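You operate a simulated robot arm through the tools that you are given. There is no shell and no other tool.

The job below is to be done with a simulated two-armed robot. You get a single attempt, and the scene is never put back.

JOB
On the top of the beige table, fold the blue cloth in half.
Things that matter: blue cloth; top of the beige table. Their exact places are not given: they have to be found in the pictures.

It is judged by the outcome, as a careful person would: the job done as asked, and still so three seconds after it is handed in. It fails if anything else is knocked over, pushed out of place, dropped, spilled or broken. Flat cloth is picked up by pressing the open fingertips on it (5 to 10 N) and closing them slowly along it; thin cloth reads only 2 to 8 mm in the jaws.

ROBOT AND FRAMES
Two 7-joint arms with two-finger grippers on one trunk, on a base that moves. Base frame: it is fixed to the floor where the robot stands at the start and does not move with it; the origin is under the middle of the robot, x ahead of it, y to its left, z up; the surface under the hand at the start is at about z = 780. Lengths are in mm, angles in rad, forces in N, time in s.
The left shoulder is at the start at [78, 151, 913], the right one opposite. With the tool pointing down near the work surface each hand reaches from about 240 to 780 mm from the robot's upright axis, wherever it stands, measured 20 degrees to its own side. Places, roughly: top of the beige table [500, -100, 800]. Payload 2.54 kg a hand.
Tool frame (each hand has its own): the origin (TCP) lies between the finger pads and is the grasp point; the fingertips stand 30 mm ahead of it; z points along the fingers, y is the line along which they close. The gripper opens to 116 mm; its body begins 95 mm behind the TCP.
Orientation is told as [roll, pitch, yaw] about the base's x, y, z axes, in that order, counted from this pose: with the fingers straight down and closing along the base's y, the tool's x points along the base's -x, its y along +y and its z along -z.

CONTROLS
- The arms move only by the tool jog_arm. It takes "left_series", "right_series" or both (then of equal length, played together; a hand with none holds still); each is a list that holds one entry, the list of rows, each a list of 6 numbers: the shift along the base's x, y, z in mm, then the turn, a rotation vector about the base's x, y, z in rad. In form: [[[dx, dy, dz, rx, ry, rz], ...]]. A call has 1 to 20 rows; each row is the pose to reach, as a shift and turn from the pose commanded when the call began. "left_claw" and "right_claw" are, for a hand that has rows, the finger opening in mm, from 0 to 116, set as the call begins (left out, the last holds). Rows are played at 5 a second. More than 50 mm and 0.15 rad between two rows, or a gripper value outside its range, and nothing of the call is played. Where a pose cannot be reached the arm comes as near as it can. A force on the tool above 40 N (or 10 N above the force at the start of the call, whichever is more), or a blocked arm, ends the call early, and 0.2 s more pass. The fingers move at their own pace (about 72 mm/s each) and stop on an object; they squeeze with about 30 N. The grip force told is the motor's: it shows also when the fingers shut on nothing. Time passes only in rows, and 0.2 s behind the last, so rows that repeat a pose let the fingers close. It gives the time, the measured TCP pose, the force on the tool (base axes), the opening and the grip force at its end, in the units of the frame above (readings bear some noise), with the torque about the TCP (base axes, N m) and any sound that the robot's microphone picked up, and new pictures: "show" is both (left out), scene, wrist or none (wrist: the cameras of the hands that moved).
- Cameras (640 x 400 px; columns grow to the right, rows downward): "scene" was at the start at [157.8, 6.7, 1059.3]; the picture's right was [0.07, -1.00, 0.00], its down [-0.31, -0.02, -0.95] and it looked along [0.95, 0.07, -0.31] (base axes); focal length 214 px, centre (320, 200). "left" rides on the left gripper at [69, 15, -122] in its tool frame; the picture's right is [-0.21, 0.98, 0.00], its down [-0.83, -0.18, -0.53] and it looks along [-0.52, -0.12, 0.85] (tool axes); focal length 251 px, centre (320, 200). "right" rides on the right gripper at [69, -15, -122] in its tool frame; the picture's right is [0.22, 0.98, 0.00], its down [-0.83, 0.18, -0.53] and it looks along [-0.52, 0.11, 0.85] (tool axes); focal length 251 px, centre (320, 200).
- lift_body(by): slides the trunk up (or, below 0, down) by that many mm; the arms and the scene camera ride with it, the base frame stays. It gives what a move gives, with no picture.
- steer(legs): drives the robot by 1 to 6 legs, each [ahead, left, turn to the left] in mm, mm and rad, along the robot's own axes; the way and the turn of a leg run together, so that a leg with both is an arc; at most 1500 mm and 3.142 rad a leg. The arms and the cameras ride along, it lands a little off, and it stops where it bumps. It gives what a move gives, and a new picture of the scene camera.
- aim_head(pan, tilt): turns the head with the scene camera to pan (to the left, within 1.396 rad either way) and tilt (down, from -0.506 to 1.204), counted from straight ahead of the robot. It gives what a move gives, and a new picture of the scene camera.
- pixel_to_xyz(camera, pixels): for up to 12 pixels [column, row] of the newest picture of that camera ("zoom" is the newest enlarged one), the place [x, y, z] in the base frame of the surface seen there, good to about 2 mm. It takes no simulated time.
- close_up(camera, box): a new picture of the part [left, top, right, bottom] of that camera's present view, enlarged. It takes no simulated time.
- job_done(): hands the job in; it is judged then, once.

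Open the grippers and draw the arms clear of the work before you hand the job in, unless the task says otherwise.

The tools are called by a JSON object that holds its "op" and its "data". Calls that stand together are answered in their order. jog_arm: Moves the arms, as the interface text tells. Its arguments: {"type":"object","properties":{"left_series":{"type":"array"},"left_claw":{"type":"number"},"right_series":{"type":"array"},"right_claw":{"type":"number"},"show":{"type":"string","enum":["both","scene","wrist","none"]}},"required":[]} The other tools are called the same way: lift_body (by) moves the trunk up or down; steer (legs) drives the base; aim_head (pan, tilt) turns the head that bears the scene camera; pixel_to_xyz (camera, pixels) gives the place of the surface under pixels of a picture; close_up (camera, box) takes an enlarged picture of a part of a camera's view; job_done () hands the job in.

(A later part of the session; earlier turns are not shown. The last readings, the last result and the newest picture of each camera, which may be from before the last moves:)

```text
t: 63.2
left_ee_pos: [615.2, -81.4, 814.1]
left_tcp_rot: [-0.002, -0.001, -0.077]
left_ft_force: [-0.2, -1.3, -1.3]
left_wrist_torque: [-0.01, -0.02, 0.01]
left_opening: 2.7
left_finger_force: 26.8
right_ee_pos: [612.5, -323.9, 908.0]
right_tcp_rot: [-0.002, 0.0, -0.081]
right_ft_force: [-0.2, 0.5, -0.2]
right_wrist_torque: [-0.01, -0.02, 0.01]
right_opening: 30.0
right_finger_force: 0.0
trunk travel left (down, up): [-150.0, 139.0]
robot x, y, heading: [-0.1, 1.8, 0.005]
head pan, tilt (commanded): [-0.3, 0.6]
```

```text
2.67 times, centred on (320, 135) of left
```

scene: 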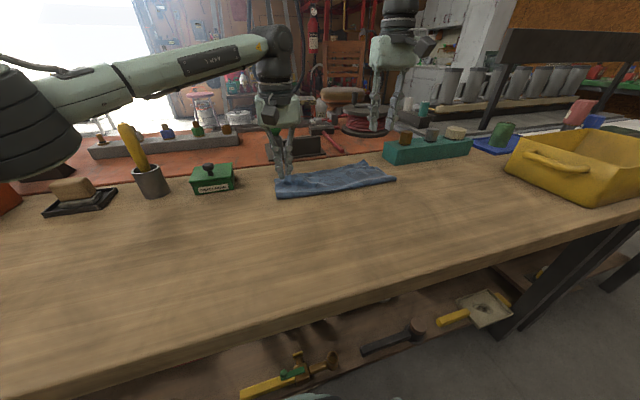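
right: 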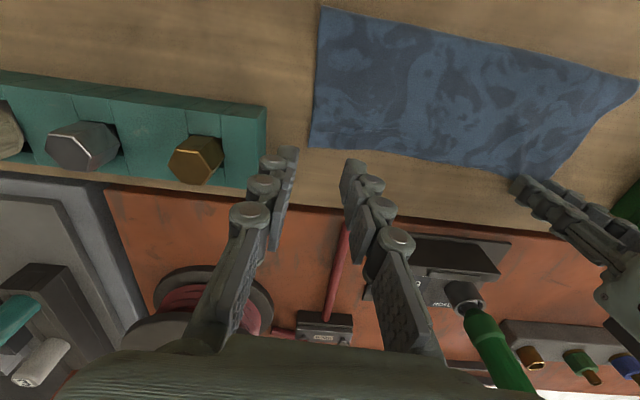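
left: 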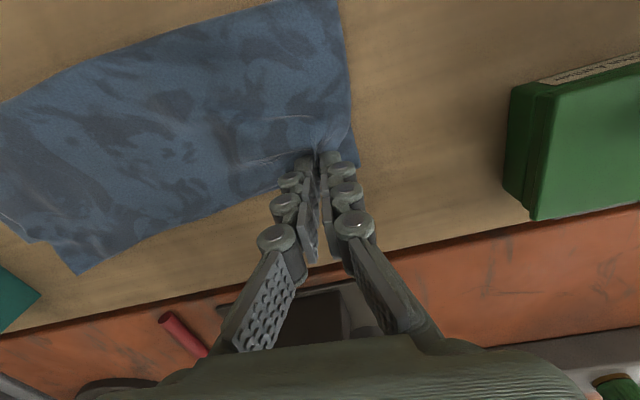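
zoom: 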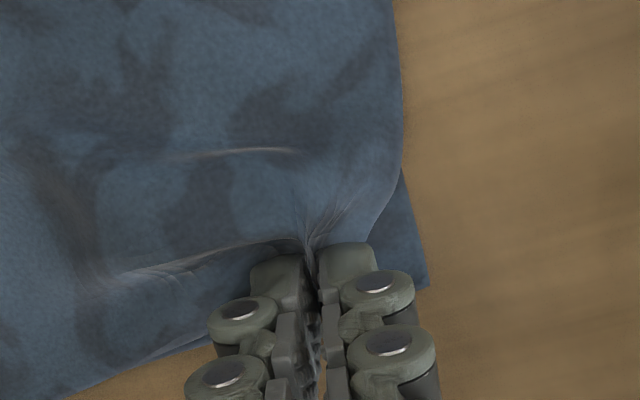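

The left side has rolled back nicely with the edge near the lower corner, though the right upper corner was drawn inward (scene zoom (472,135)). I lower the left 3 mm, open it to 14 mm and withdraw upward, then look.

{"op": "jog_arm", "data": {"left_series": [[[0, 0, -2, 0, 0, 0], [0, 0, -3, 0, 0, 0], [0, 0, -3, 0, 0, 0]]], "left_claw": 0, "show": "none"}}

{"op": "jog_arm", "data": {"left_series": [[[0, 0, 0, 0, 0, 0], [0, 0, 0, 0, 0, 0], [0, 0, 6, 0, 0, 0], [0, 0, 20, 0, 0, 0], [0, 0, 40, 0, 0, 0], [0, 0, 70, 0, 0, 0], [0, 0, 70, 0, 0, 0]]], "left_claw": 16, "show": "both"}}

{"op": "close_up", "data": {"camera": "scene", "box": [260, 130, 400, 218]}}

{"op": "close_up", "data": {"camera": "left", "box": [0, 0, 440, 275]}}

{"op": "close_up", "data": {"camera": "right", "box": [240, 0, 640, 250]}}

```text
t: 64.0
left_ee_pos: [613.7, -81.6, 810.2]
left_tcp_rot: [0.0, 0.001, -0.079]
left_ft_force: [0.6, -0.2, 6.8]
left_wrist_torque: [0.0, -0.03, -0.01]
left_opening: 0.8
left_finger_force: 31.6
right_ee_pos: [612.3, -323.2, 909.1]
right_tcp_rot: [-0.001, 0.0, -0.08]
right_ft_force: [0.5, -1.0, -0.3]
right_wrist_torque: [0.0, 0.03, -0.02]
right_opening: 30.2
right_finger_force: 0.1
trunk travel left (down, up): [-150.0, 139.0]
robot x, y, heading: [-1.5, -0.7, 0.003]
head pan, tilt (commanded): [-0.3, 0.6]
```

```text
t: 65.7
left_ee_pos: [614.3, -82.2, 880.5]
left_tcp_rot: [-0.001, -0.001, -0.08]
left_ft_force: [0.8, -0.1, -0.1]
left_wrist_torque: [0.01, -0.02, 0.02]
left_opening: 15.8
left_finger_force: 0.0
right_ee_pos: [611.8, -323.6, 909.0]
right_tcp_rot: [0.0, 0.0, -0.08]
right_ft_force: [-0.2, -1.3, -0.2]
right_wrist_torque: [-0.01, -0.03, -0.01]
right_opening: 29.7
right_finger_force: 0.1
trunk travel left (down, up): [-150.0, 139.0]
robot x, y, heading: [-0.3, 0.8, -0.002]
head pan, tilt (commanded): [-0.3, 0.6]
```

scene: 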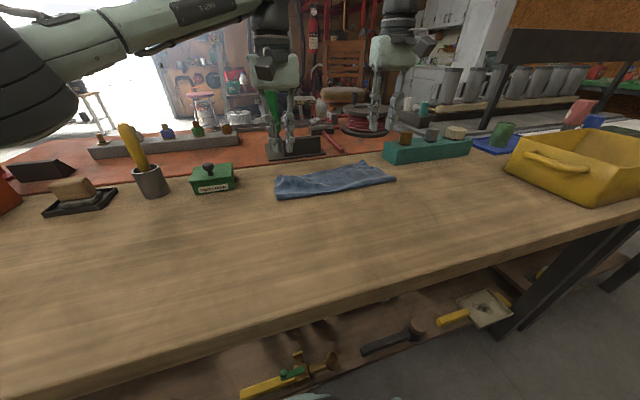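
left: 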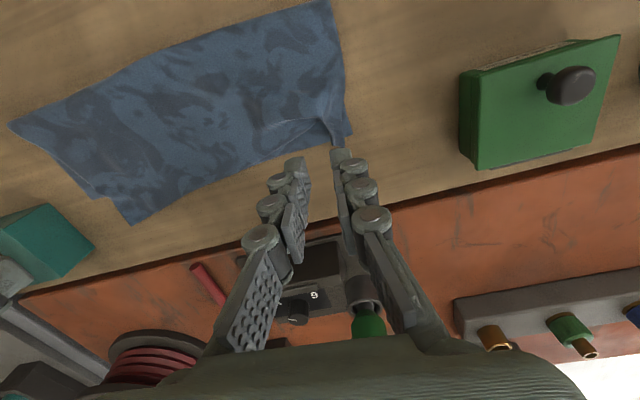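

```text
4.55 times, centred on (330, 174) of scene
```

zoom: 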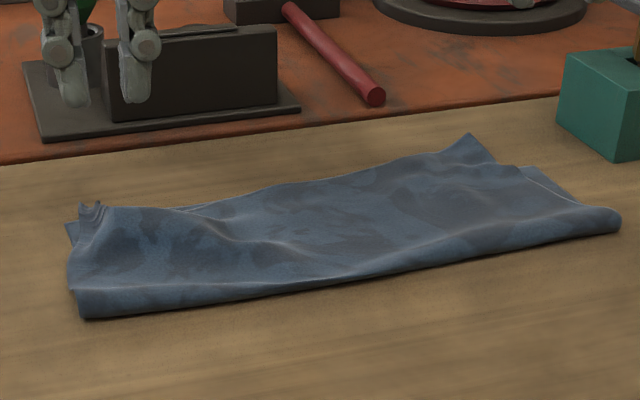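

```text
1.45 times, centred on (220, 138) of left
```

zoom: 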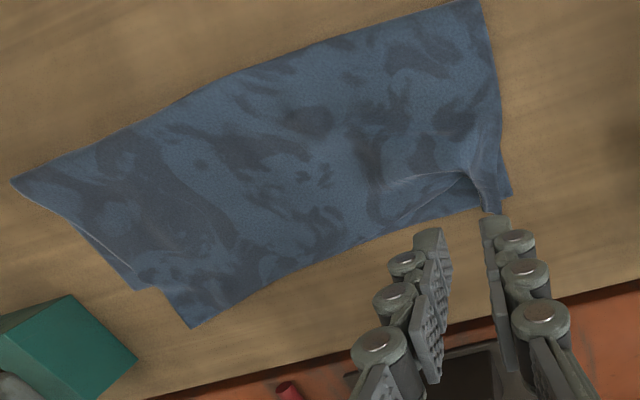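

```text
1.60 times, centred on (440, 125) of right
```

zoom: 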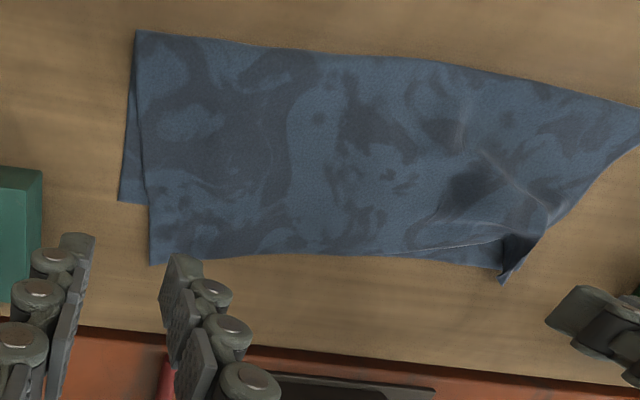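

Now the left corner sits near the lower one with a small crumple, and on the right the lower corner shows at right zoom (120,200) with the upper corner at (150,263). I measure these.

{"op": "pixel_to_xyz", "data": {"camera": "right", "pixels": [[316, 124], [335, 162], [360, 162], [400, 160], [450, 158], [500, 160], [325, 20], [420, 30], [520, 50], [630, 70], [556, 170], [330, 120]]}}

{"op": "pixel_to_xyz", "data": {"camera": "left", "pixels": [[351, 133], [342, 144], [335, 144], [325, 120], [310, 123], [290, 145], [250, 163], [200, 182], [132, 222], [92, 197], [320, 4], [343, 80]]}}

{"op": "pixel_to_xyz", "data": {"camera": "scene", "pixels": [[279, 198], [300, 196], [330, 192], [394, 179], [276, 190], [281, 176], [363, 160], [310, 182], [300, 180]]}}

```text
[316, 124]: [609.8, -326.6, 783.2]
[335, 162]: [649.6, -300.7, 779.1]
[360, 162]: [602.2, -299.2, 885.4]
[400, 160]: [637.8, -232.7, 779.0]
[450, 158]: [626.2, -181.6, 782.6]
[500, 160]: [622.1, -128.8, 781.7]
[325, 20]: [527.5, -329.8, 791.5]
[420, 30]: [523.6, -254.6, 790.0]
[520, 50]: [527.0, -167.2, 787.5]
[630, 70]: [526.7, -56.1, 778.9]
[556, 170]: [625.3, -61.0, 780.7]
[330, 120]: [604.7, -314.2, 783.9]
```

```text
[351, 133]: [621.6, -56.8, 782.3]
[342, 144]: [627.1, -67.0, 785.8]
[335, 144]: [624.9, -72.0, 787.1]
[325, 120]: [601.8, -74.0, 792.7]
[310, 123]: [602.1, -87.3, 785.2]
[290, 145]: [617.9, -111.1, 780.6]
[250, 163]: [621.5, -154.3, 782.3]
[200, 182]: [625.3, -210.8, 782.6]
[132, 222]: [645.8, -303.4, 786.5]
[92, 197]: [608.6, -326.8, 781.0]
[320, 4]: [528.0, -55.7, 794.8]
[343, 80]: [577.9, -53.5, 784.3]
```

```text
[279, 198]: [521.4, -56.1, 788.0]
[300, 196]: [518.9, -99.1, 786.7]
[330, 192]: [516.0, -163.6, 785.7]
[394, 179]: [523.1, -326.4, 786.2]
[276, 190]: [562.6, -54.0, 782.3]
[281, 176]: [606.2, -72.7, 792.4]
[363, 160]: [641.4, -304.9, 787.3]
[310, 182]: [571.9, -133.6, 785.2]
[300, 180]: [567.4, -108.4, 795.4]
```

The left upper corner (627,-67) now matches the lower (622,-57), while the right upper corner (648,-302) should go to about (610,-327). I lower the closed left fingers onto the left corner to pin it, and bring the right hand (jaws 20 mm) over the right upper corner.

{"op": "jog_arm", "data": {"left_series": [[[1, 1, -12, 0, 0, 0], [2, 3, -25, 0, 0, 0], [3, 4, -40, 0, 0, 0], [3, 4, -52, 0, 0, 0], [3, 4, -60, 0, 0, 0], [3, 4, -65, 0, 0, 0], [3, 4, -65, 0, 0, 0]]], "right_series": [[[8, 10, -20, 0, 0, 0], [16, 20, -40, 0, 0, 0], [24, 30, -60, 0, 0, 0], [29, 37, -75, 0, 0, 0], [29, 37, -87, 0, 0, 0], [29, 37, -93, 0, 0, 0], [29, 37, -93, 0, 0, 0]]], "left_claw": 0, "right_claw": 20, "show": "wrist"}}

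{"op": "close_up", "data": {"camera": "right", "box": [220, 80, 420, 205]}}

{"op": "close_up", "data": {"camera": "left", "box": [220, 80, 420, 205]}}

```text
t: 67.2
left_ee_pos: [617.2, -76.3, 815.2]
left_tcp_rot: [0.001, -0.002, -0.079]
left_ft_force: [0.5, -0.1, 0.4]
left_wrist_torque: [0.02, 0.0, 0.01]
left_opening: 0.0
left_finger_force: 28.7
right_ee_pos: [639.5, -286.1, 815.1]
right_tcp_rot: [0.0, 0.002, -0.08]
right_ft_force: [-0.1, 1.3, -0.2]
right_wrist_torque: [-0.02, 0.0, -0.02]
right_opening: 19.8
right_finger_force: 0.0
trunk travel left (down, up): [-150.0, 139.0]
robot x, y, heading: [0.9, -1.2, 0.0]
head pan, tilt (commanded): [-0.3, 0.6]
```

right: 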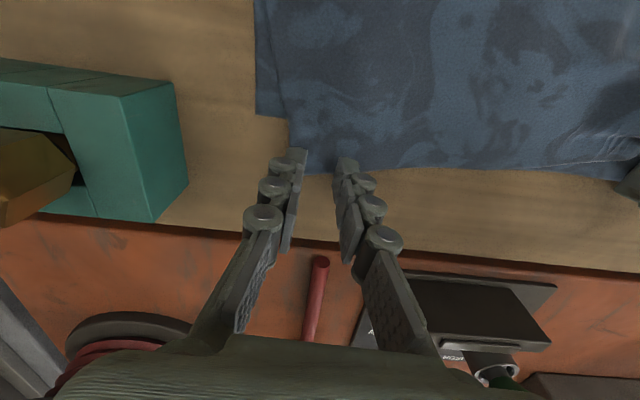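
left: 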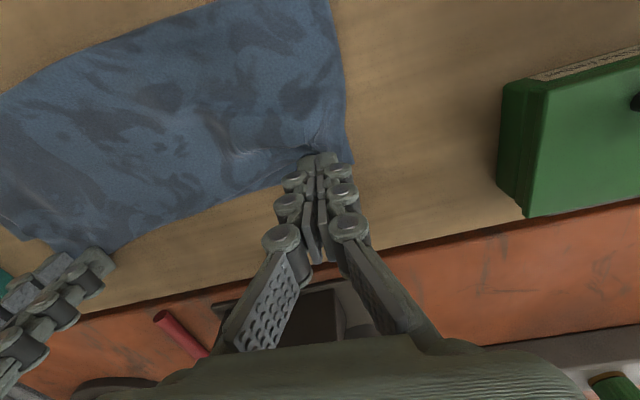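

```text
3.20 times, centred on (320, 142) of right
```

zoom: 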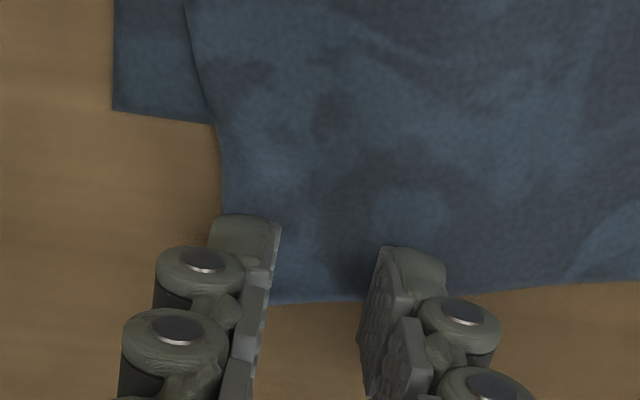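

```text
3.20 times, centred on (320, 142) of left
```

zoom: 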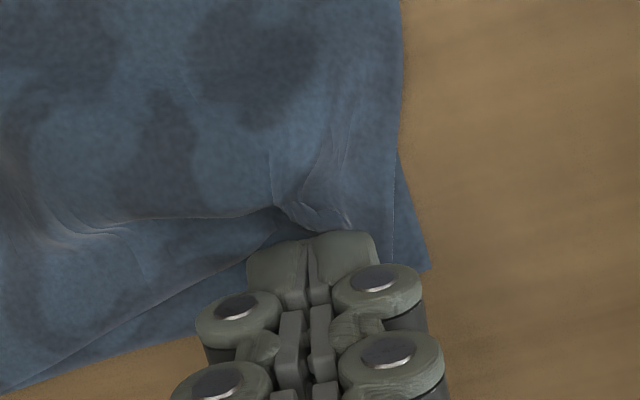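

The right fingers straddle the upper corner about 6 mm inside its edge. I lower the left about 3.5 mm to pin and the right about 5.5 mm to press.

{"op": "jog_arm", "data": {"left_series": [[[0, 0, -2, 0, 0, 0], [0, 0, -3.5, 0, 0, 0], [0, 0, -3.5, 0, 0, 0]]], "right_series": [[[0, 0, -3, 0, 0, 0], [0, 0, -5, 0, 0, 0], [0, 0, -5.5, 0, 0, 0]]], "show": "none"}}

```text
t: 68.0
left_ee_pos: [618.3, -76.9, 811.6]
left_tcp_rot: [0.001, -0.002, -0.078]
left_ft_force: [-0.7, -0.5, 1.0]
left_wrist_torque: [0.0, 0.01, -0.02]
left_opening: 0.0
left_finger_force: 28.4
right_ee_pos: [639.7, -287.2, 809.9]
right_tcp_rot: [0.0, -0.003, -0.081]
right_ft_force: [-0.2, -0.1, 6.9]
right_wrist_torque: [-0.01, 0.03, -0.01]
right_opening: 19.7
right_finger_force: 0.0
trunk travel left (down, up): [-150.0, 139.0]
robot x, y, heading: [3.2, 1.5, -0.002]
head pan, tilt (commanded): [-0.3, 0.6]
```

The right presses at 6.9 N; the left only at 1 N. I lower the left 1.5 mm more to pin, and start closing the right to 11 mm with its inner finger held in place.

{"op": "jog_arm", "data": {"left_series": [[[0, 0, -0.8, 0, 0, 0], [0, 0, -1.6, 0, 0, 0]]], "right_series": [[[0, 4, 0, 0, 0, 0], [0, 4, 0, 0, 0, 0]]], "left_claw": 0, "right_claw": 11, "show": "none"}}

{"op": "close_up", "data": {"camera": "right", "box": [220, 80, 420, 205]}}

```text
t: 68.7
left_ee_pos: [617.7, -76.5, 810.8]
left_tcp_rot: [-0.001, -0.002, -0.078]
left_ft_force: [0.4, -1.1, 1.5]
left_wrist_torque: [-0.01, -0.03, -0.03]
left_opening: 0.2
left_finger_force: 28.7
right_ee_pos: [639.6, -283.5, 810.6]
right_tcp_rot: [-0.001, -0.001, -0.083]
right_ft_force: [-0.3, -1.1, 3.3]
right_wrist_torque: [-0.04, 0.04, 0.01]
right_opening: 10.7
right_finger_force: 0.1
trunk travel left (down, up): [-150.0, 139.0]
robot x, y, heading: [-0.8, 1.5, 0.002]
head pan, tilt (commanded): [-0.3, 0.6]
```

```text
3.20 times, centred on (320, 142) of right
```

zoom: 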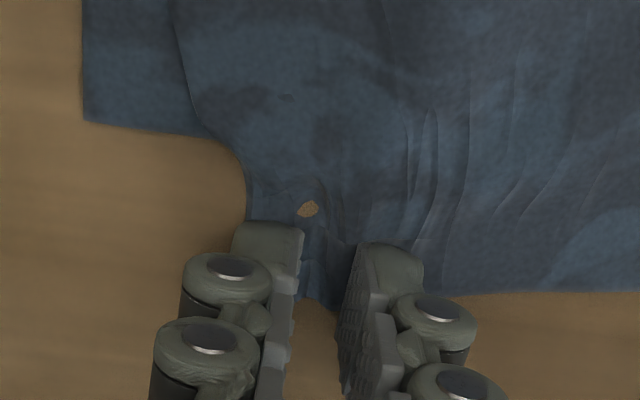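

The ridge is forming between the right fingers. I finish closing with 3 mm inward shift, and lower the left another 0.8 mm for a firmer pin.

{"op": "jog_arm", "data": {"left_series": [[[0, 0, -0.8, 0, 0, 0], [0, 0, -0.8, 0, 0, 0], [0, 0, -0.8, 0, 0, 0]]], "right_series": [[[0, 3, -0.3, 0, 0, 0], [0, 3, -0.3, 0, 0, 0], [0, 3, -0.3, 0, 0, 0]]], "left_claw": 0, "right_claw": 0, "show": "none"}}

{"op": "close_up", "data": {"camera": "right", "box": [220, 80, 420, 205]}}

```text
t: 69.5
left_ee_pos: [617.5, -77.6, 810.4]
left_tcp_rot: [0.0, -0.002, -0.078]
left_ft_force: [0.4, -1.0, 4.5]
left_wrist_torque: [0.02, -0.02, -0.03]
left_opening: 0.0
left_finger_force: 28.1
right_ee_pos: [639.3, -280.7, 808.6]
right_tcp_rot: [0.0, 0.001, -0.081]
right_ft_force: [0.4, 0.7, 0.5]
right_wrist_torque: [-0.02, 0.01, -0.03]
right_opening: 0.0
right_finger_force: 28.9
trunk travel left (down, up): [-150.0, 139.0]
robot x, y, heading: [1.8, -0.6, -0.002]
head pan, tilt (commanded): [-0.3, 0.6]
```

```text
3.20 times, centred on (320, 142) of right
```

zoom: 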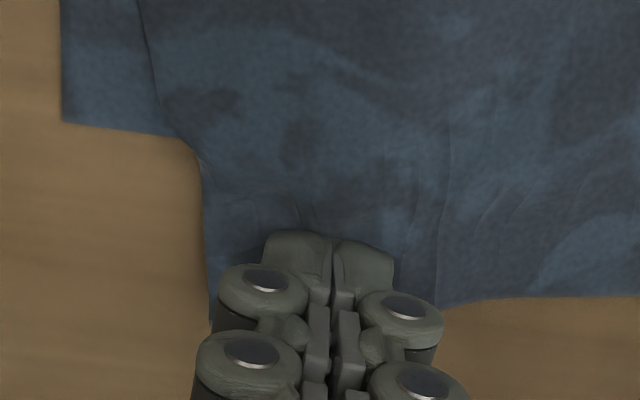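

The right jaw reads 0.0 mm: the cloth slipped out. I rise 12 mm with the right hand, open to 24 mm and look again.

{"op": "jog_arm", "data": {"right_series": [[[0, 0, 3, 0, 0, 0], [0, -6, 10, 0, 0, 0], [0, -6, 12, 0, 0, 0], [0, -6, 12, 0, 0, 0]]], "right_claw": 24, "show": "wrist"}}

{"op": "close_up", "data": {"camera": "right", "box": [220, 80, 420, 205]}}

{"op": "close_up", "data": {"camera": "scene", "box": [260, 130, 400, 218]}}

```text
t: 70.5
left_ee_pos: [616.9, -76.8, 809.3]
left_tcp_rot: [0.001, -0.001, -0.079]
left_ft_force: [0.6, -1.0, 5.6]
left_wrist_torque: [-0.03, -0.01, 0.0]
left_opening: 0.0
left_finger_force: 28.6
right_ee_pos: [641.4, -285.4, 821.8]
right_tcp_rot: [0.0, 0.0, -0.081]
right_ft_force: [-0.4, -1.1, -0.7]
right_wrist_torque: [0.01, -0.01, 0.03]
right_opening: 24.0
right_finger_force: 0.1
trunk travel left (down, up): [-150.0, 139.0]
robot x, y, heading: [-0.2, 1.9, 0.0]
head pan, tilt (commanded): [-0.3, 0.6]
```

right: 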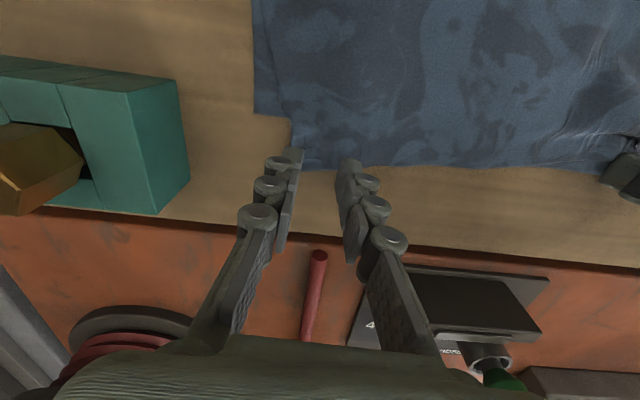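

```text
3.20 times, centred on (320, 142) of right
```

zoom: 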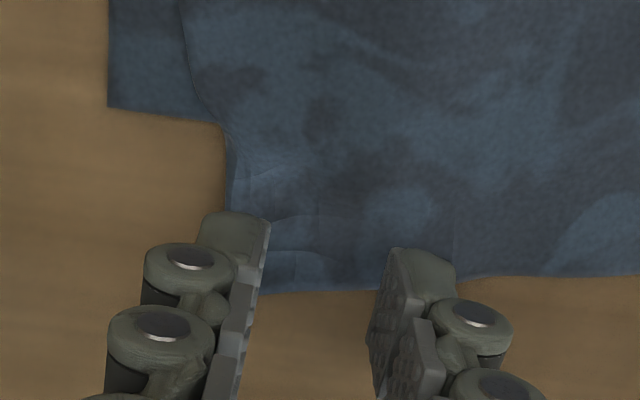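

```text
4.55 times, centred on (330, 174) of scene
```

zoom: 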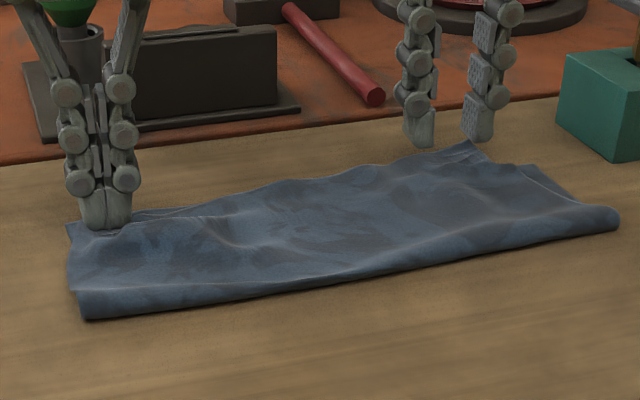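

The corner sprang back flat with good placement (edge ~7 mm outside the tip centres). I press again, a bit firmer, with jaws at 26 mm.

{"op": "jog_arm", "data": {"right_series": [[[0, 0, -6, 0, 0, 0], [0, 0, -10, 0, 0, 0], [0, 0, -12.3, 0, 0, 0], [0, 0, -12.3, 0, 0, 0]]], "right_claw": 26, "show": "none"}}

```text
t: 71.5
left_ee_pos: [616.0, -76.5, 810.3]
left_tcp_rot: [-0.002, -0.002, -0.077]
left_ft_force: [0.7, -0.9, 3.3]
left_wrist_torque: [0.03, 0.01, 0.0]
left_opening: 0.0
left_finger_force: 28.4
right_ee_pos: [641.6, -285.4, 812.3]
right_tcp_rot: [0.002, -0.004, -0.082]
right_ft_force: [-0.3, -0.8, 7.7]
right_wrist_torque: [0.04, -0.01, 0.0]
right_opening: 25.8
right_finger_force: 0.0
trunk travel left (down, up): [-150.0, 139.0]
robot x, y, heading: [0.2, -1.8, 0.005]
head pan, tilt (commanded): [-0.3, 0.6]
```

Pressing 7.7 N. I close the right slowly to 18 mm, keeping the inner finger in place and pressing 0.3 mm deeper.

{"op": "jog_arm", "data": {"right_series": [[[0, 4, -0.3, 0, 0, 0], [0, 4, -0.3, 0, 0, 0]]], "right_claw": 18, "show": "none"}}

{"op": "close_up", "data": {"camera": "right", "box": [220, 80, 420, 205]}}

```text
t: 72.0
left_ee_pos: [616.7, -76.5, 811.7]
left_tcp_rot: [0.0, -0.003, -0.079]
left_ft_force: [1.0, -1.3, 2.6]
left_wrist_torque: [-0.01, -0.02, -0.01]
left_opening: 0.4
left_finger_force: 28.6
right_ee_pos: [640.8, -282.4, 810.7]
right_tcp_rot: [0.001, -0.002, -0.081]
right_ft_force: [-0.5, -2.5, 8.7]
right_wrist_torque: [-0.12, 0.03, 0.01]
right_opening: 18.1
right_finger_force: 0.0
trunk travel left (down, up): [-150.0, 139.0]
robot x, y, heading: [-4.7, -4.1, 0.004]
head pan, tilt (commanded): [-0.3, 0.6]
```

```text
3.20 times, centred on (320, 142) of right
```

zoom: 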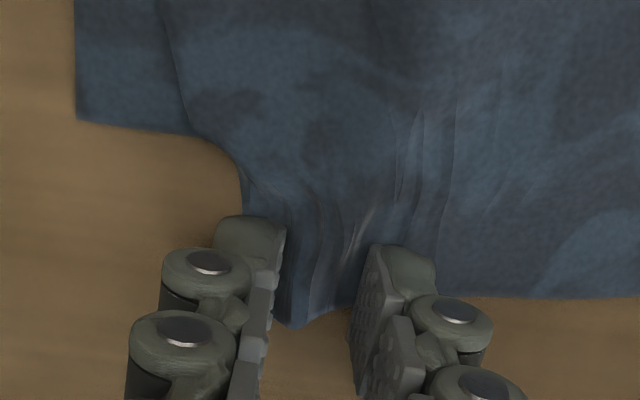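

The ridge is larger this time and stands between the fingers. I close on to 10 mm, then fully.

{"op": "jog_arm", "data": {"right_series": [[[0, 4, -0.2, 0, 0, 0], [0, 4, -0.2, 0, 0, 0]]], "right_claw": 10, "show": "none"}}

{"op": "jog_arm", "data": {"right_series": [[[0, 3, -0.3, 0, 0, 0], [0, 3, -0.3, 0, 0, 0], [0, 3, -0.3, 0, 0, 0]]], "right_claw": 0, "show": "none"}}

{"op": "close_up", "data": {"camera": "right", "box": [220, 80, 420, 205]}}

```text
t: 72.7
left_ee_pos: [616.1, -76.2, 810.1]
left_tcp_rot: [0.0, -0.002, -0.078]
left_ft_force: [0.2, -0.1, 1.3]
left_wrist_torque: [0.01, -0.03, -0.03]
left_opening: 0.0
left_finger_force: 28.6
right_ee_pos: [640.6, -277.0, 809.8]
right_tcp_rot: [0.0, -0.002, -0.082]
right_ft_force: [0.0, -3.1, 12.2]
right_wrist_torque: [-0.15, 0.04, -0.01]
right_opening: 9.6
right_finger_force: 0.1
trunk travel left (down, up): [-150.0, 139.0]
robot x, y, heading: [3.7, -1.4, 0.002]
head pan, tilt (commanded): [-0.3, 0.6]
```

```text
t: 73.5
left_ee_pos: [616.4, -76.6, 811.2]
left_tcp_rot: [-0.001, -0.002, -0.078]
left_ft_force: [-0.7, 0.2, 0.8]
left_wrist_torque: [0.01, 0.0, -0.04]
left_opening: 0.3
left_finger_force: 28.7
right_ee_pos: [640.8, -275.1, 808.8]
right_tcp_rot: [0.001, -0.004, -0.081]
right_ft_force: [0.9, -3.1, 16.1]
right_wrist_torque: [-0.11, -0.01, 0.02]
right_opening: 5.6
right_finger_force: 29.8
trunk travel left (down, up): [-150.0, 139.0]
robot x, y, heading: [-0.0, -0.7, -0.002]
head pan, tilt (commanded): [-0.3, 0.6]
```

```text
3.20 times, centred on (320, 142) of right
```

zoom: 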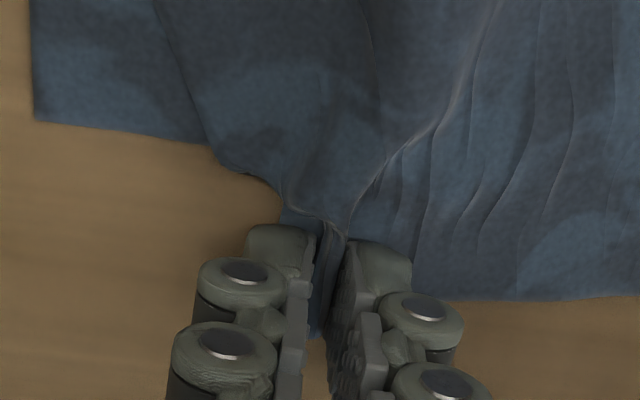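

Gripped well now (5.6 mm, 30 N). I pin the left a little firmer (−0.8 mm) and with the right lift the corner 35 mm, carry it 36 mm back and 22 mm outward, and lower it to 3 mm above.

{"op": "jog_arm", "data": {"left_series": [[[0, 0, -0.8, 0, 0, 0], [0, 0, -0.8, 0, 0, 0], [0, 0, -0.8, 0, 0, 0], [0, 0, -0.8, 0, 0, 0], [0, 0, -0.8, 0, 0, 0], [0, 0, -0.8, 0, 0, 0], [0, 0, -0.8, 0, 0, 0], [0, 0, -0.8, 0, 0, 0], [0, 0, -0.8, 0, 0, 0], [0, 0, -0.8, 0, 0, 0], [0, 0, -0.8, 0, 0, 0], [0, 0, -0.8, 0, 0, 0]]], "right_series": [[[0, 0, 8, 0, 0, 0], [-3, -3, 18, 0, 0, 0], [-7, -6, 28, 0, 0, 0], [-13, -10, 35, 0, 0, 0], [-20, -14, 36, 0, 0, 0], [-27, -18, 35, 0, 0, 0], [-32, -21, 31, 0, 0, 0], [-35, -22, 24, 0, 0, 0], [-36, -22, 16, 0, 0, 0], [-36, -22, 9, 0, 0, 0], [-36, -22, 4, 0, 0, 0], [-36, -22, 3, 0, 0, 0]]], "left_claw": 0, "right_claw": 0, "show": "both"}}

{"op": "close_up", "data": {"camera": "scene", "box": [260, 130, 400, 218]}}

{"op": "close_up", "data": {"camera": "right", "box": [200, 60, 440, 210]}}

```text
t: 76.0
left_ee_pos: [616.5, -76.7, 810.3]
left_tcp_rot: [-0.002, -0.002, -0.077]
left_ft_force: [-0.1, -4.0, 11.5]
left_wrist_torque: [-0.04, 0.03, 0.06]
left_opening: 0.0
left_finger_force: 28.3
right_ee_pos: [604.9, -296.7, 811.3]
right_tcp_rot: [-0.001, -0.002, -0.082]
right_ft_force: [0.4, 4.3, -0.4]
right_wrist_torque: [0.12, 0.01, 0.0]
right_opening: 6.2
right_finger_force: 30.4
trunk travel left (down, up): [-150.0, 139.0]
robot x, y, heading: [1.5, 1.9, 0.002]
head pan, tilt (commanded): [-0.3, 0.6]
```

scene: 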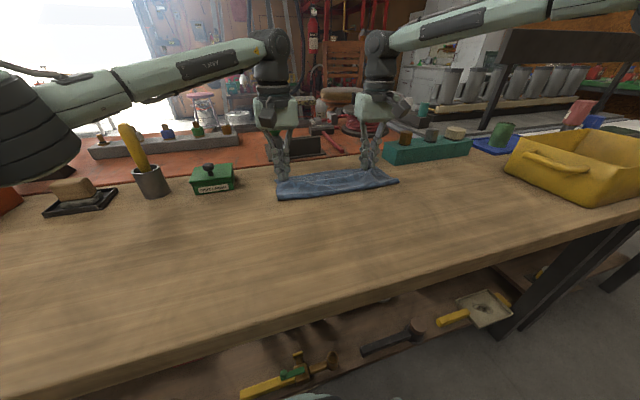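
right: 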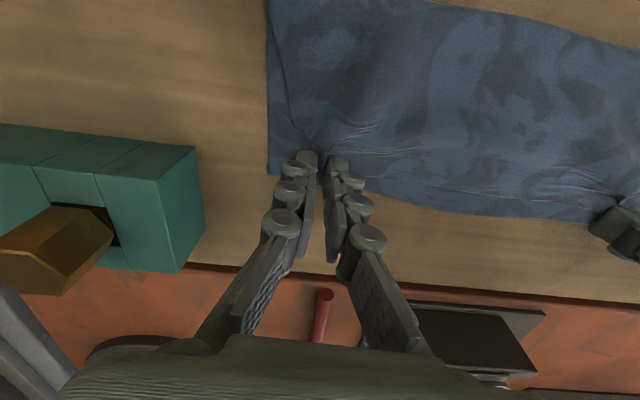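
left: 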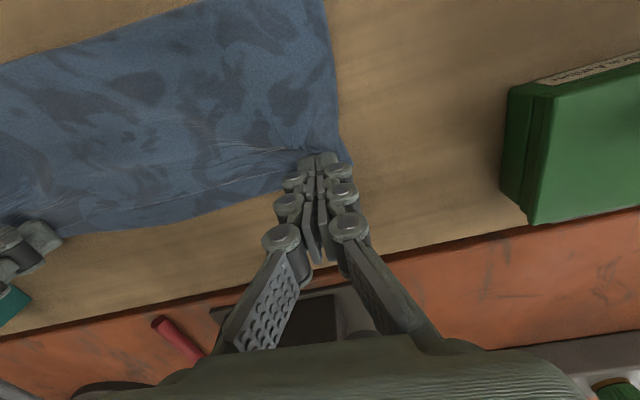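

```text
4.55 times, centred on (330, 174) of scene
```

zoom: 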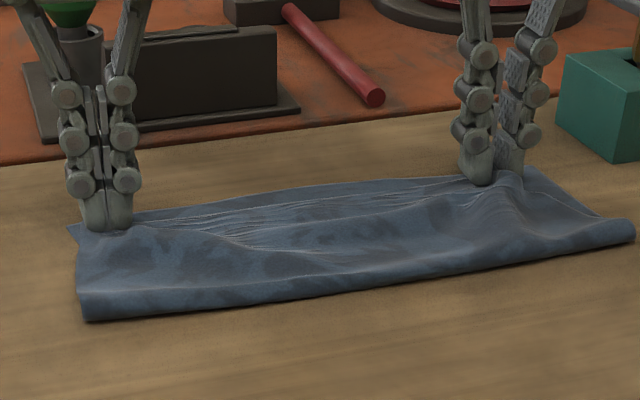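

```text
2.67 times, centred on (320, 135) of right
```

zoom: 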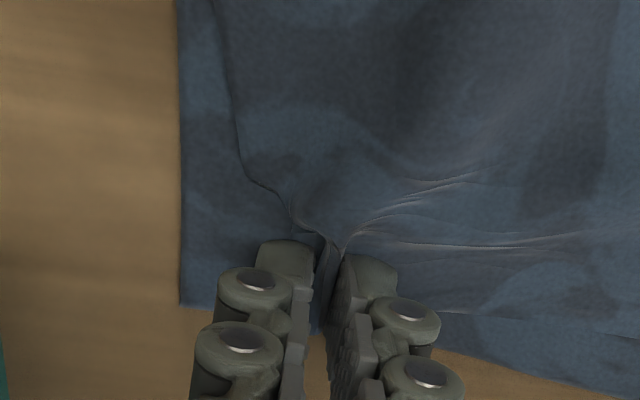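

Both corners are now close to the lower ones, with light tension between the hands. I lower the right 2.5 mm and open it to 16 mm, then raise it while the left keeps pinning.

{"op": "jog_arm", "data": {"right_series": [[[0, 0, -1.5, 0, 0, 0], [0, 0, -2.5, 0, 0, 0]]], "right_claw": 0, "show": "none"}}

{"op": "jog_arm", "data": {"right_series": [[[0, 0, 0, 0, 0, 0], [0, 0, 0, 0, 0, 0], [0, 0, 6, 0, 0, 0], [0, 0, 20, 0, 0, 0], [0, 0, 40, 0, 0, 0], [0, 0, 65, 0, 0, 0], [0, 0, 65, 0, 0, 0]]], "right_claw": 16, "show": "both"}}

{"op": "close_up", "data": {"camera": "scene", "box": [260, 130, 400, 218]}}

{"op": "close_up", "data": {"camera": "right", "box": [240, 0, 640, 250]}}

```text
t: 76.7
left_ee_pos: [617.2, -76.6, 809.6]
left_tcp_rot: [0.0, -0.002, -0.079]
left_ft_force: [0.3, -4.8, 9.7]
left_wrist_torque: [-0.04, 0.05, 0.05]
left_opening: 0.2
left_finger_force: 28.6
right_ee_pos: [605.2, -296.2, 810.8]
right_tcp_rot: [0.0, -0.002, -0.082]
right_ft_force: [-0.4, 3.1, 5.4]
right_wrist_torque: [0.11, -0.01, -0.04]
right_opening: 5.9
right_finger_force: 29.8
trunk travel left (down, up): [-150.0, 139.0]
robot x, y, heading: [-1.2, -1.0, 0.004]
head pan, tilt (commanded): [-0.3, 0.6]
```

```text
t: 78.2
left_ee_pos: [616.4, -77.4, 810.3]
left_tcp_rot: [-0.001, -0.002, -0.078]
left_ft_force: [-0.5, -2.2, 11.5]
left_wrist_torque: [0.03, 0.07, 0.0]
left_opening: 0.0
left_finger_force: 28.6
right_ee_pos: [605.2, -296.6, 875.5]
right_tcp_rot: [-0.001, -0.001, -0.081]
right_ft_force: [0.2, 0.2, 0.6]
right_wrist_torque: [0.0, 0.0, 0.0]
right_opening: 16.0
right_finger_force: 0.1
trunk travel left (down, up): [-150.0, 139.0]
robot x, y, heading: [-3.5, 2.2, 0.002]
head pan, tilt (commanded): [-0.3, 0.6]
```

scene: 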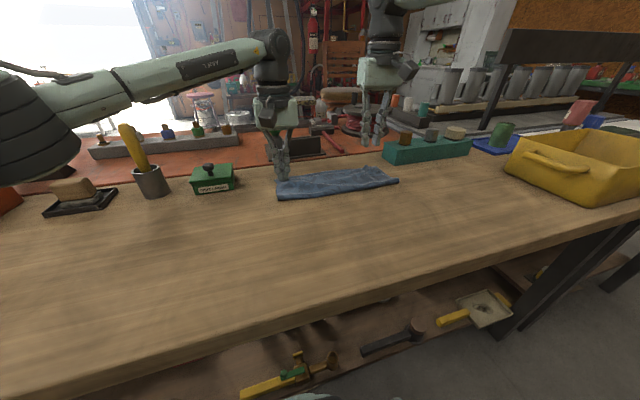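
right: 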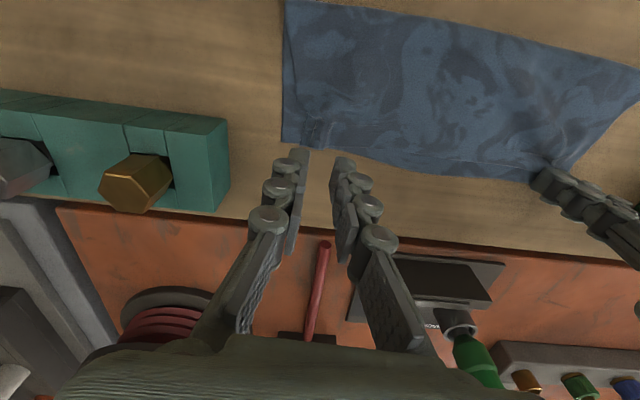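

```text
4.55 times, centred on (330, 174) of scene
```

zoom: 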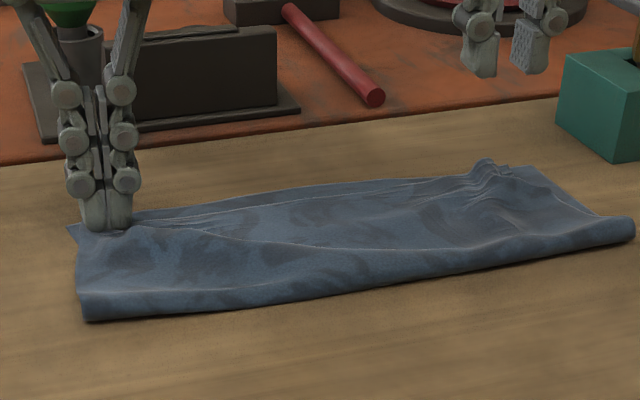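

```text
1.60 times, centred on (440, 125) of right
```

zoom: 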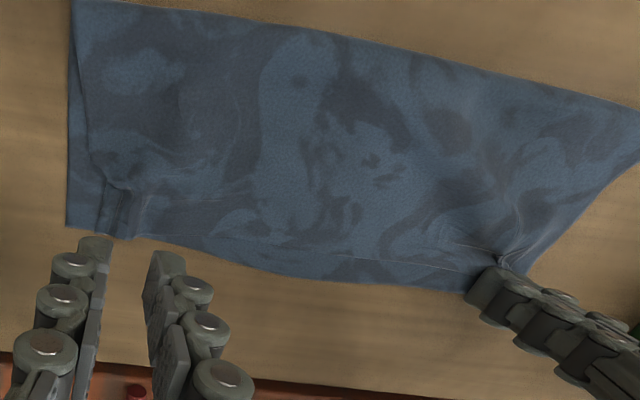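

The layers are now well aligned; only small crumples remain at the pinch spots (right zoom (120,210)). I lower the right fingers, 14 mm apart, astride that crumple to spread it out by opening them.

{"op": "jog_arm", "data": {"right_series": [[[0, 0, -20, 0, 0, 0], [0, 0, -40, 0, 0, 0], [0, 0, -55, 0, 0, 0], [0, 0, -62, 0, 0, 0], [0, 0, -62, 0, 0, 0]]], "right_claw": 16, "show": "none"}}

{"op": "close_up", "data": {"camera": "right", "box": [220, 80, 420, 205]}}

```text
t: 79.5
left_ee_pos: [617.7, -76.9, 809.1]
left_tcp_rot: [0.001, -0.002, -0.078]
left_ft_force: [-0.1, -0.4, 12.2]
left_wrist_torque: [0.02, 0.02, 0.02]
left_opening: 0.0
left_finger_force: 28.5
right_ee_pos: [604.7, -297.9, 812.3]
right_tcp_rot: [0.0, -0.001, -0.082]
right_ft_force: [-0.6, -0.8, -0.5]
right_wrist_torque: [0.05, 0.01, 0.01]
right_opening: 16.3
right_finger_force: 0.0
trunk travel left (down, up): [-150.0, 139.0]
robot x, y, heading: [1.4, -3.3, 0.003]
head pan, tilt (commanded): [-0.3, 0.6]
```

```text
3.20 times, centred on (320, 142) of right
```

zoom: 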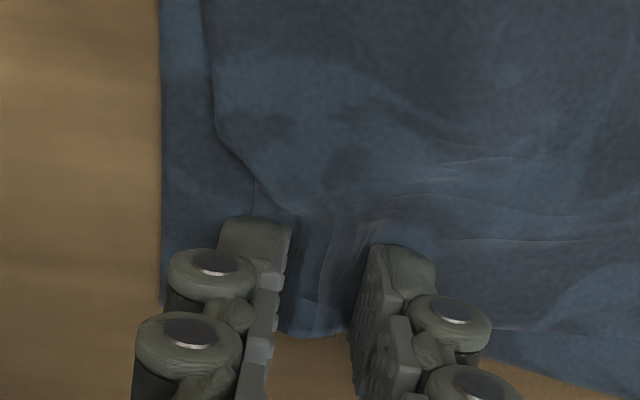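

The fingers straddle the crumple. I press 2 mm lower and read the force.

{"op": "jog_arm", "data": {"right_series": [[[0, 0, -1, 0, 0, 0], [0, 0, -2, 0, 0, 0]]], "right_claw": 16, "show": "none"}}

```text
t: 80.0
left_ee_pos: [615.6, -77.1, 810.0]
left_tcp_rot: [0.0, -0.001, -0.079]
left_ft_force: [0.3, -0.9, 10.3]
left_wrist_torque: [0.01, 0.04, -0.01]
left_opening: 0.0
left_finger_force: 28.3
right_ee_pos: [603.9, -297.6, 810.7]
right_tcp_rot: [0.0, -0.002, -0.082]
right_ft_force: [0.6, -0.1, 2.8]
right_wrist_torque: [-0.01, -0.01, 0.01]
right_opening: 15.6
right_finger_force: 0.1
trunk travel left (down, up): [-150.0, 139.0]
robot x, y, heading: [1.5, 0.2, 0.0]
head pan, tilt (commanded): [-0.3, 0.6]
```

At 2.8 N of pressure, I open the right fingers in two stages to 44 mm, moving the hand 6 mm outward so mostly the corner side is spread.

{"op": "jog_arm", "data": {"right_series": [[[0, -3, 0, 0, 0, 0], [0, -3, 0, 0, 0, 0]]], "right_claw": 30, "show": "none"}}

{"op": "jog_arm", "data": {"right_series": [[[0, -4, 0, 0, 0, 0], [0, -4, 0, 0, 0, 0]]], "right_claw": 44, "show": "none"}}

{"op": "close_up", "data": {"camera": "right", "box": [200, 60, 440, 210]}}

{"op": "close_up", "data": {"camera": "scene", "box": [260, 130, 400, 218]}}

```text
t: 80.7
left_ee_pos: [617.0, -77.5, 810.4]
left_tcp_rot: [0.001, -0.002, -0.079]
left_ft_force: [0.5, -2.2, 9.5]
left_wrist_torque: [0.01, 0.04, -0.03]
left_opening: 0.0
left_finger_force: 28.4
right_ee_pos: [604.0, -299.7, 811.6]
right_tcp_rot: [-0.002, -0.001, -0.079]
right_ft_force: [-1.5, 1.4, 6.3]
right_wrist_torque: [0.11, 0.0, 0.06]
right_opening: 30.0
right_finger_force: 0.1
trunk travel left (down, up): [-150.0, 139.0]
robot x, y, heading: [-2.0, 2.8, -0.005]
head pan, tilt (commanded): [-0.3, 0.6]
```

```text
t: 81.2
left_ee_pos: [615.6, -76.9, 809.7]
left_tcp_rot: [0.0, 0.0, -0.08]
left_ft_force: [-0.3, -1.7, 8.6]
left_wrist_torque: [0.0, 0.0, -0.01]
left_opening: 0.0
left_finger_force: 28.8
right_ee_pos: [603.7, -303.3, 811.4]
right_tcp_rot: [0.001, -0.003, -0.081]
right_ft_force: [-0.9, 0.8, 4.5]
right_wrist_torque: [0.06, 0.0, 0.04]
right_opening: 44.8
right_finger_force: 0.1
trunk travel left (down, up): [-150.0, 139.0]
robot x, y, heading: [-3.1, 0.2, 0.003]
head pan, tilt (commanded): [-0.3, 0.6]
```

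```text
2.67 times, centred on (320, 135) of right
```

zoom: 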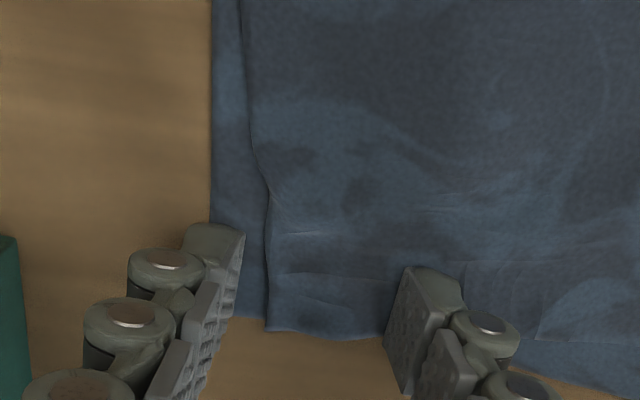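

```text
4.55 times, centred on (330, 174) of scene
```

zoom: 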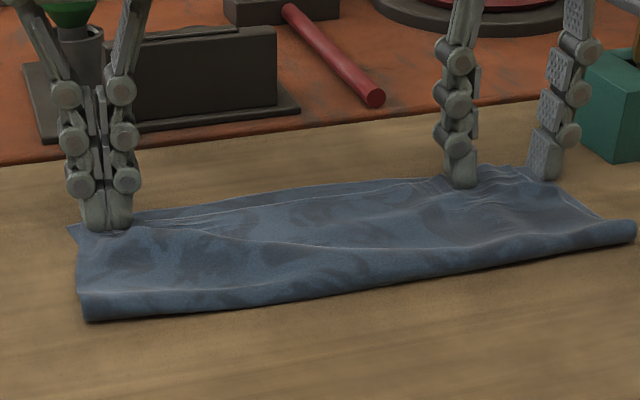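

The right crumple is spread flat; the upper corner lies about 15 mm inside the lower one. I lift both hands, and open the left to 16 mm, to look at the left crumple.

{"op": "jog_arm", "data": {"left_series": [[[0, 0, 4, 0, 0, 0], [0, 0, 15, 0, 0, 0], [0, 0, 35, 0, 0, 0], [0, 0, 60, 0, 0, 0], [0, 0, 60, 0, 0, 0]]], "right_series": [[[0, 0, 4, 0, 0, 0], [0, 0, 15, 0, 0, 0], [0, 0, 35, 0, 0, 0], [0, 0, 70, 0, 0, 0], [0, 0, 90, 0, 0, 0]]], "left_claw": 16, "right_claw": 44, "show": "both"}}

{"op": "close_up", "data": {"camera": "scene", "box": [260, 130, 400, 218]}}

{"op": "close_up", "data": {"camera": "left", "box": [0, 0, 440, 275]}}

{"op": "close_up", "data": {"camera": "right", "box": [240, 0, 640, 250]}}

```text
t: 82.5
left_ee_pos: [619.0, -76.9, 867.1]
left_tcp_rot: [0.001, 0.001, -0.079]
left_ft_force: [0.8, 0.9, 0.4]
left_wrist_torque: [0.02, -0.04, -0.01]
left_opening: 15.9
left_finger_force: 0.1
right_ee_pos: [603.3, -303.6, 899.7]
right_tcp_rot: [0.0, 0.0, -0.08]
right_ft_force: [-0.5, -0.6, -0.1]
right_wrist_torque: [-0.01, -0.03, -0.02]
right_opening: 44.3
right_finger_force: 0.0
trunk travel left (down, up): [-150.0, 139.0]
robot x, y, heading: [-0.2, -1.6, -0.001]
head pan, tilt (commanded): [-0.3, 0.6]
```

scene: 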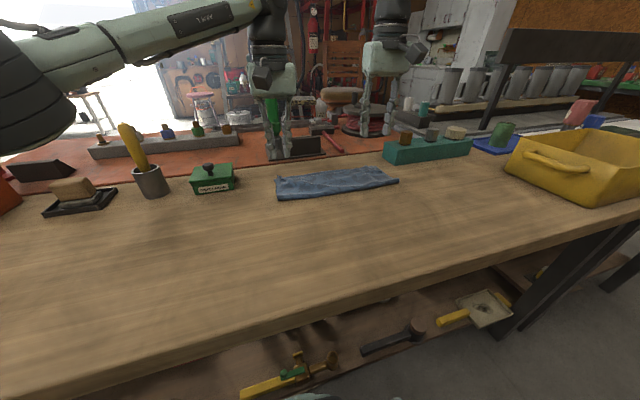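
right: 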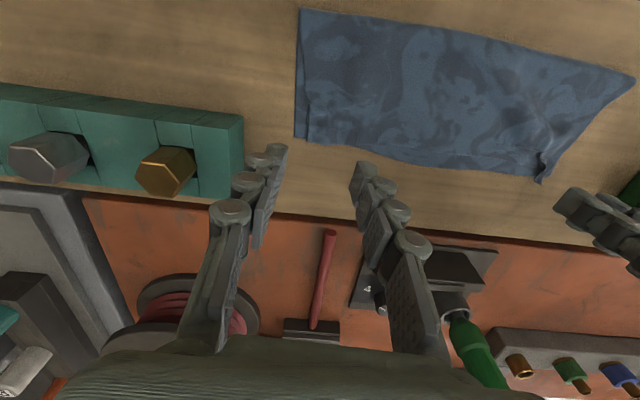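
left: 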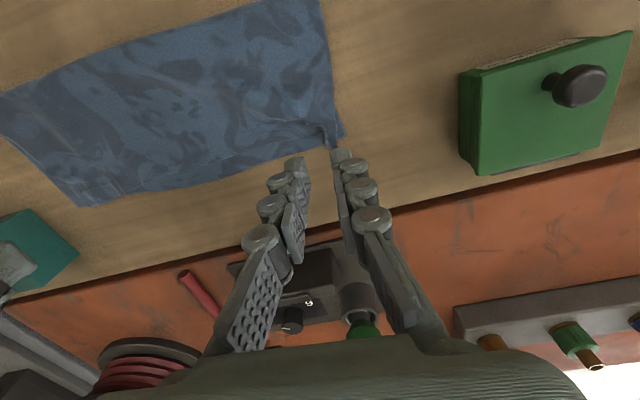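

```text
4.55 times, centred on (330, 174) of scene
```

zoom: 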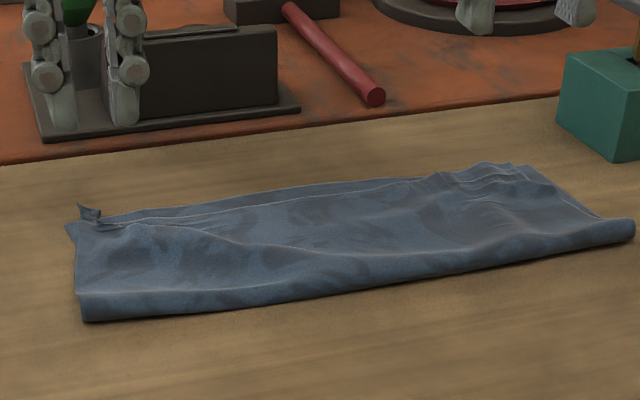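

```text
1.45 times, centred on (220, 138) of left
```

zoom: 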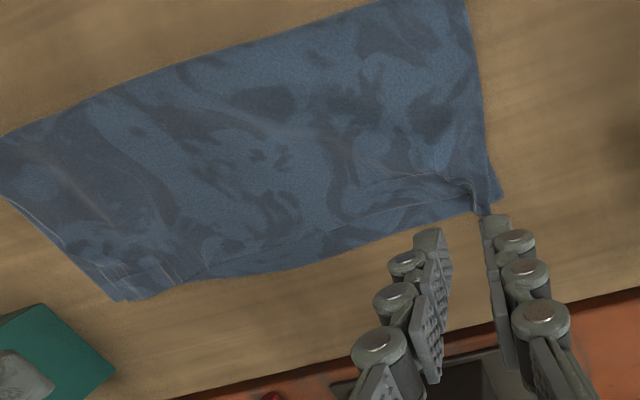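

```text
1.60 times, centred on (440, 125) of right
```

zoom: 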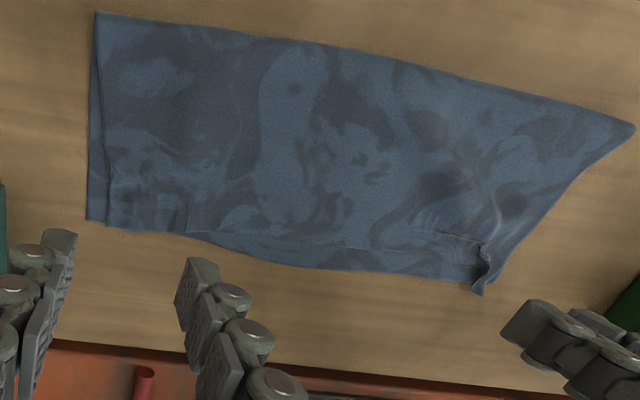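

The fold is now nearly exactly half. A small crumple still stands at the left corner (left zoom (480,205)); I measure it.

{"op": "pixel_to_xyz", "data": {"camera": "left", "pixels": [[334, 146], [331, 140], [325, 128], [318, 122], [344, 134], [338, 120], [300, 120], [310, 135], [290, 145], [250, 162], [322, 135]]}}

{"op": "pixel_to_xyz", "data": {"camera": "right", "pixels": [[296, 135], [308, 140], [540, 180], [545, 155], [300, 12], [420, 25], [520, 45], [630, 80], [400, 160], [460, 167], [500, 170], [357, 138]]}}

{"op": "close_up", "data": {"camera": "left", "box": [260, 70, 400, 158]}}

```text
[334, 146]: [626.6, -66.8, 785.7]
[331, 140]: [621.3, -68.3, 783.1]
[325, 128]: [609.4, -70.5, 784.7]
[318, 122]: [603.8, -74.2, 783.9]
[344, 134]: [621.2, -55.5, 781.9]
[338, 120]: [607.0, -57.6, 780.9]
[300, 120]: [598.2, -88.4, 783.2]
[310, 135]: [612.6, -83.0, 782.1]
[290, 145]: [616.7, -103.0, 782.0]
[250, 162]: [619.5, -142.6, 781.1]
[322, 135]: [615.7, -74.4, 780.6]
```

```text
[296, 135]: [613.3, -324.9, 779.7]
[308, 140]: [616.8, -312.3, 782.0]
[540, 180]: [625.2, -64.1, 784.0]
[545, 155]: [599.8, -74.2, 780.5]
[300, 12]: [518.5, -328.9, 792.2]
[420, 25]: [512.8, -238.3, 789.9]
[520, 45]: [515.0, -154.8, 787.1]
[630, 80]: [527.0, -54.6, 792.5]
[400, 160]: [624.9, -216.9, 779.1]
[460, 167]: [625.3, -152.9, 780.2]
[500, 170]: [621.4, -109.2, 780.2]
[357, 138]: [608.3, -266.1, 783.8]
```

```text
4.55 times, centred on (330, 114) of left
```

zoom: 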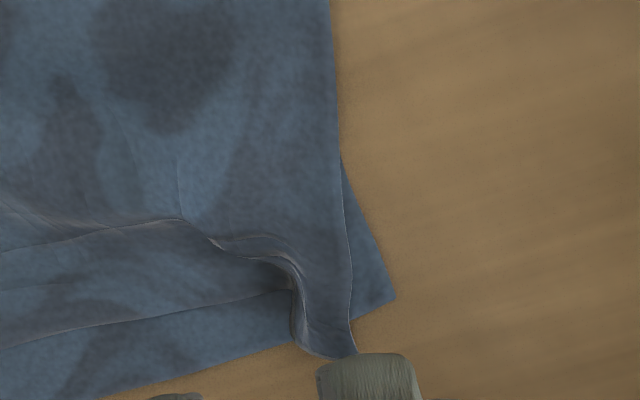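

Only a small wrinkle (≤5 mm high) remains at the left corner; corner mismatches are about 12 mm. I lower the left fingers, 16 mm apart, astride that wrinkle to spread it gently as on the right.

{"op": "jog_arm", "data": {"left_series": [[[-1, 2, -15, 0, 0, 0], [-1, 3, -30, 0, 0, 0], [-1, 4, -45, 0, 0, 0], [-1, 4, -53, 0, 0, 0], [-1, 4, -56, 0, 0, 0], [-1, 4, -56, 0, 0, 0]]], "left_claw": 16, "show": "none"}}

{"op": "close_up", "data": {"camera": "left", "box": [240, 80, 400, 180]}}

```text
t: 83.8
left_ee_pos: [616.0, -73.4, 813.3]
left_tcp_rot: [-0.001, -0.001, -0.079]
left_ft_force: [0.0, -0.7, 0.2]
left_wrist_torque: [0.0, 0.01, 0.01]
left_opening: 16.2
left_finger_force: 0.1
right_ee_pos: [603.1, -304.0, 899.1]
right_tcp_rot: [0.001, 0.0, -0.08]
right_ft_force: [-0.8, 0.0, 0.4]
right_wrist_torque: [0.01, -0.02, 0.01]
right_opening: 43.8
right_finger_force: 0.0
trunk travel left (down, up): [-150.0, 139.0]
robot x, y, heading: [-2.6, -0.1, 0.0]
head pan, tilt (commanded): [-0.3, 0.6]
```

```text
4.00 times, centred on (320, 130) of left
```

zoom: 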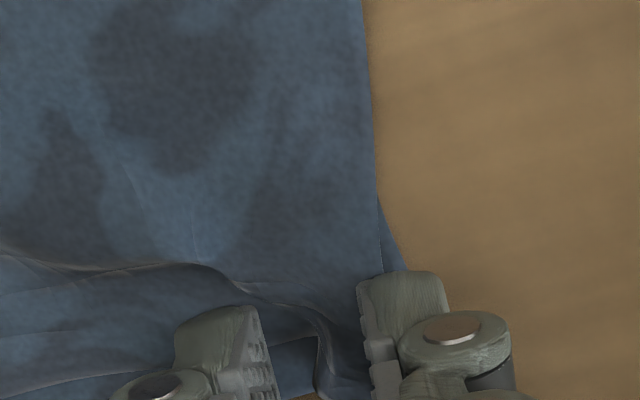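

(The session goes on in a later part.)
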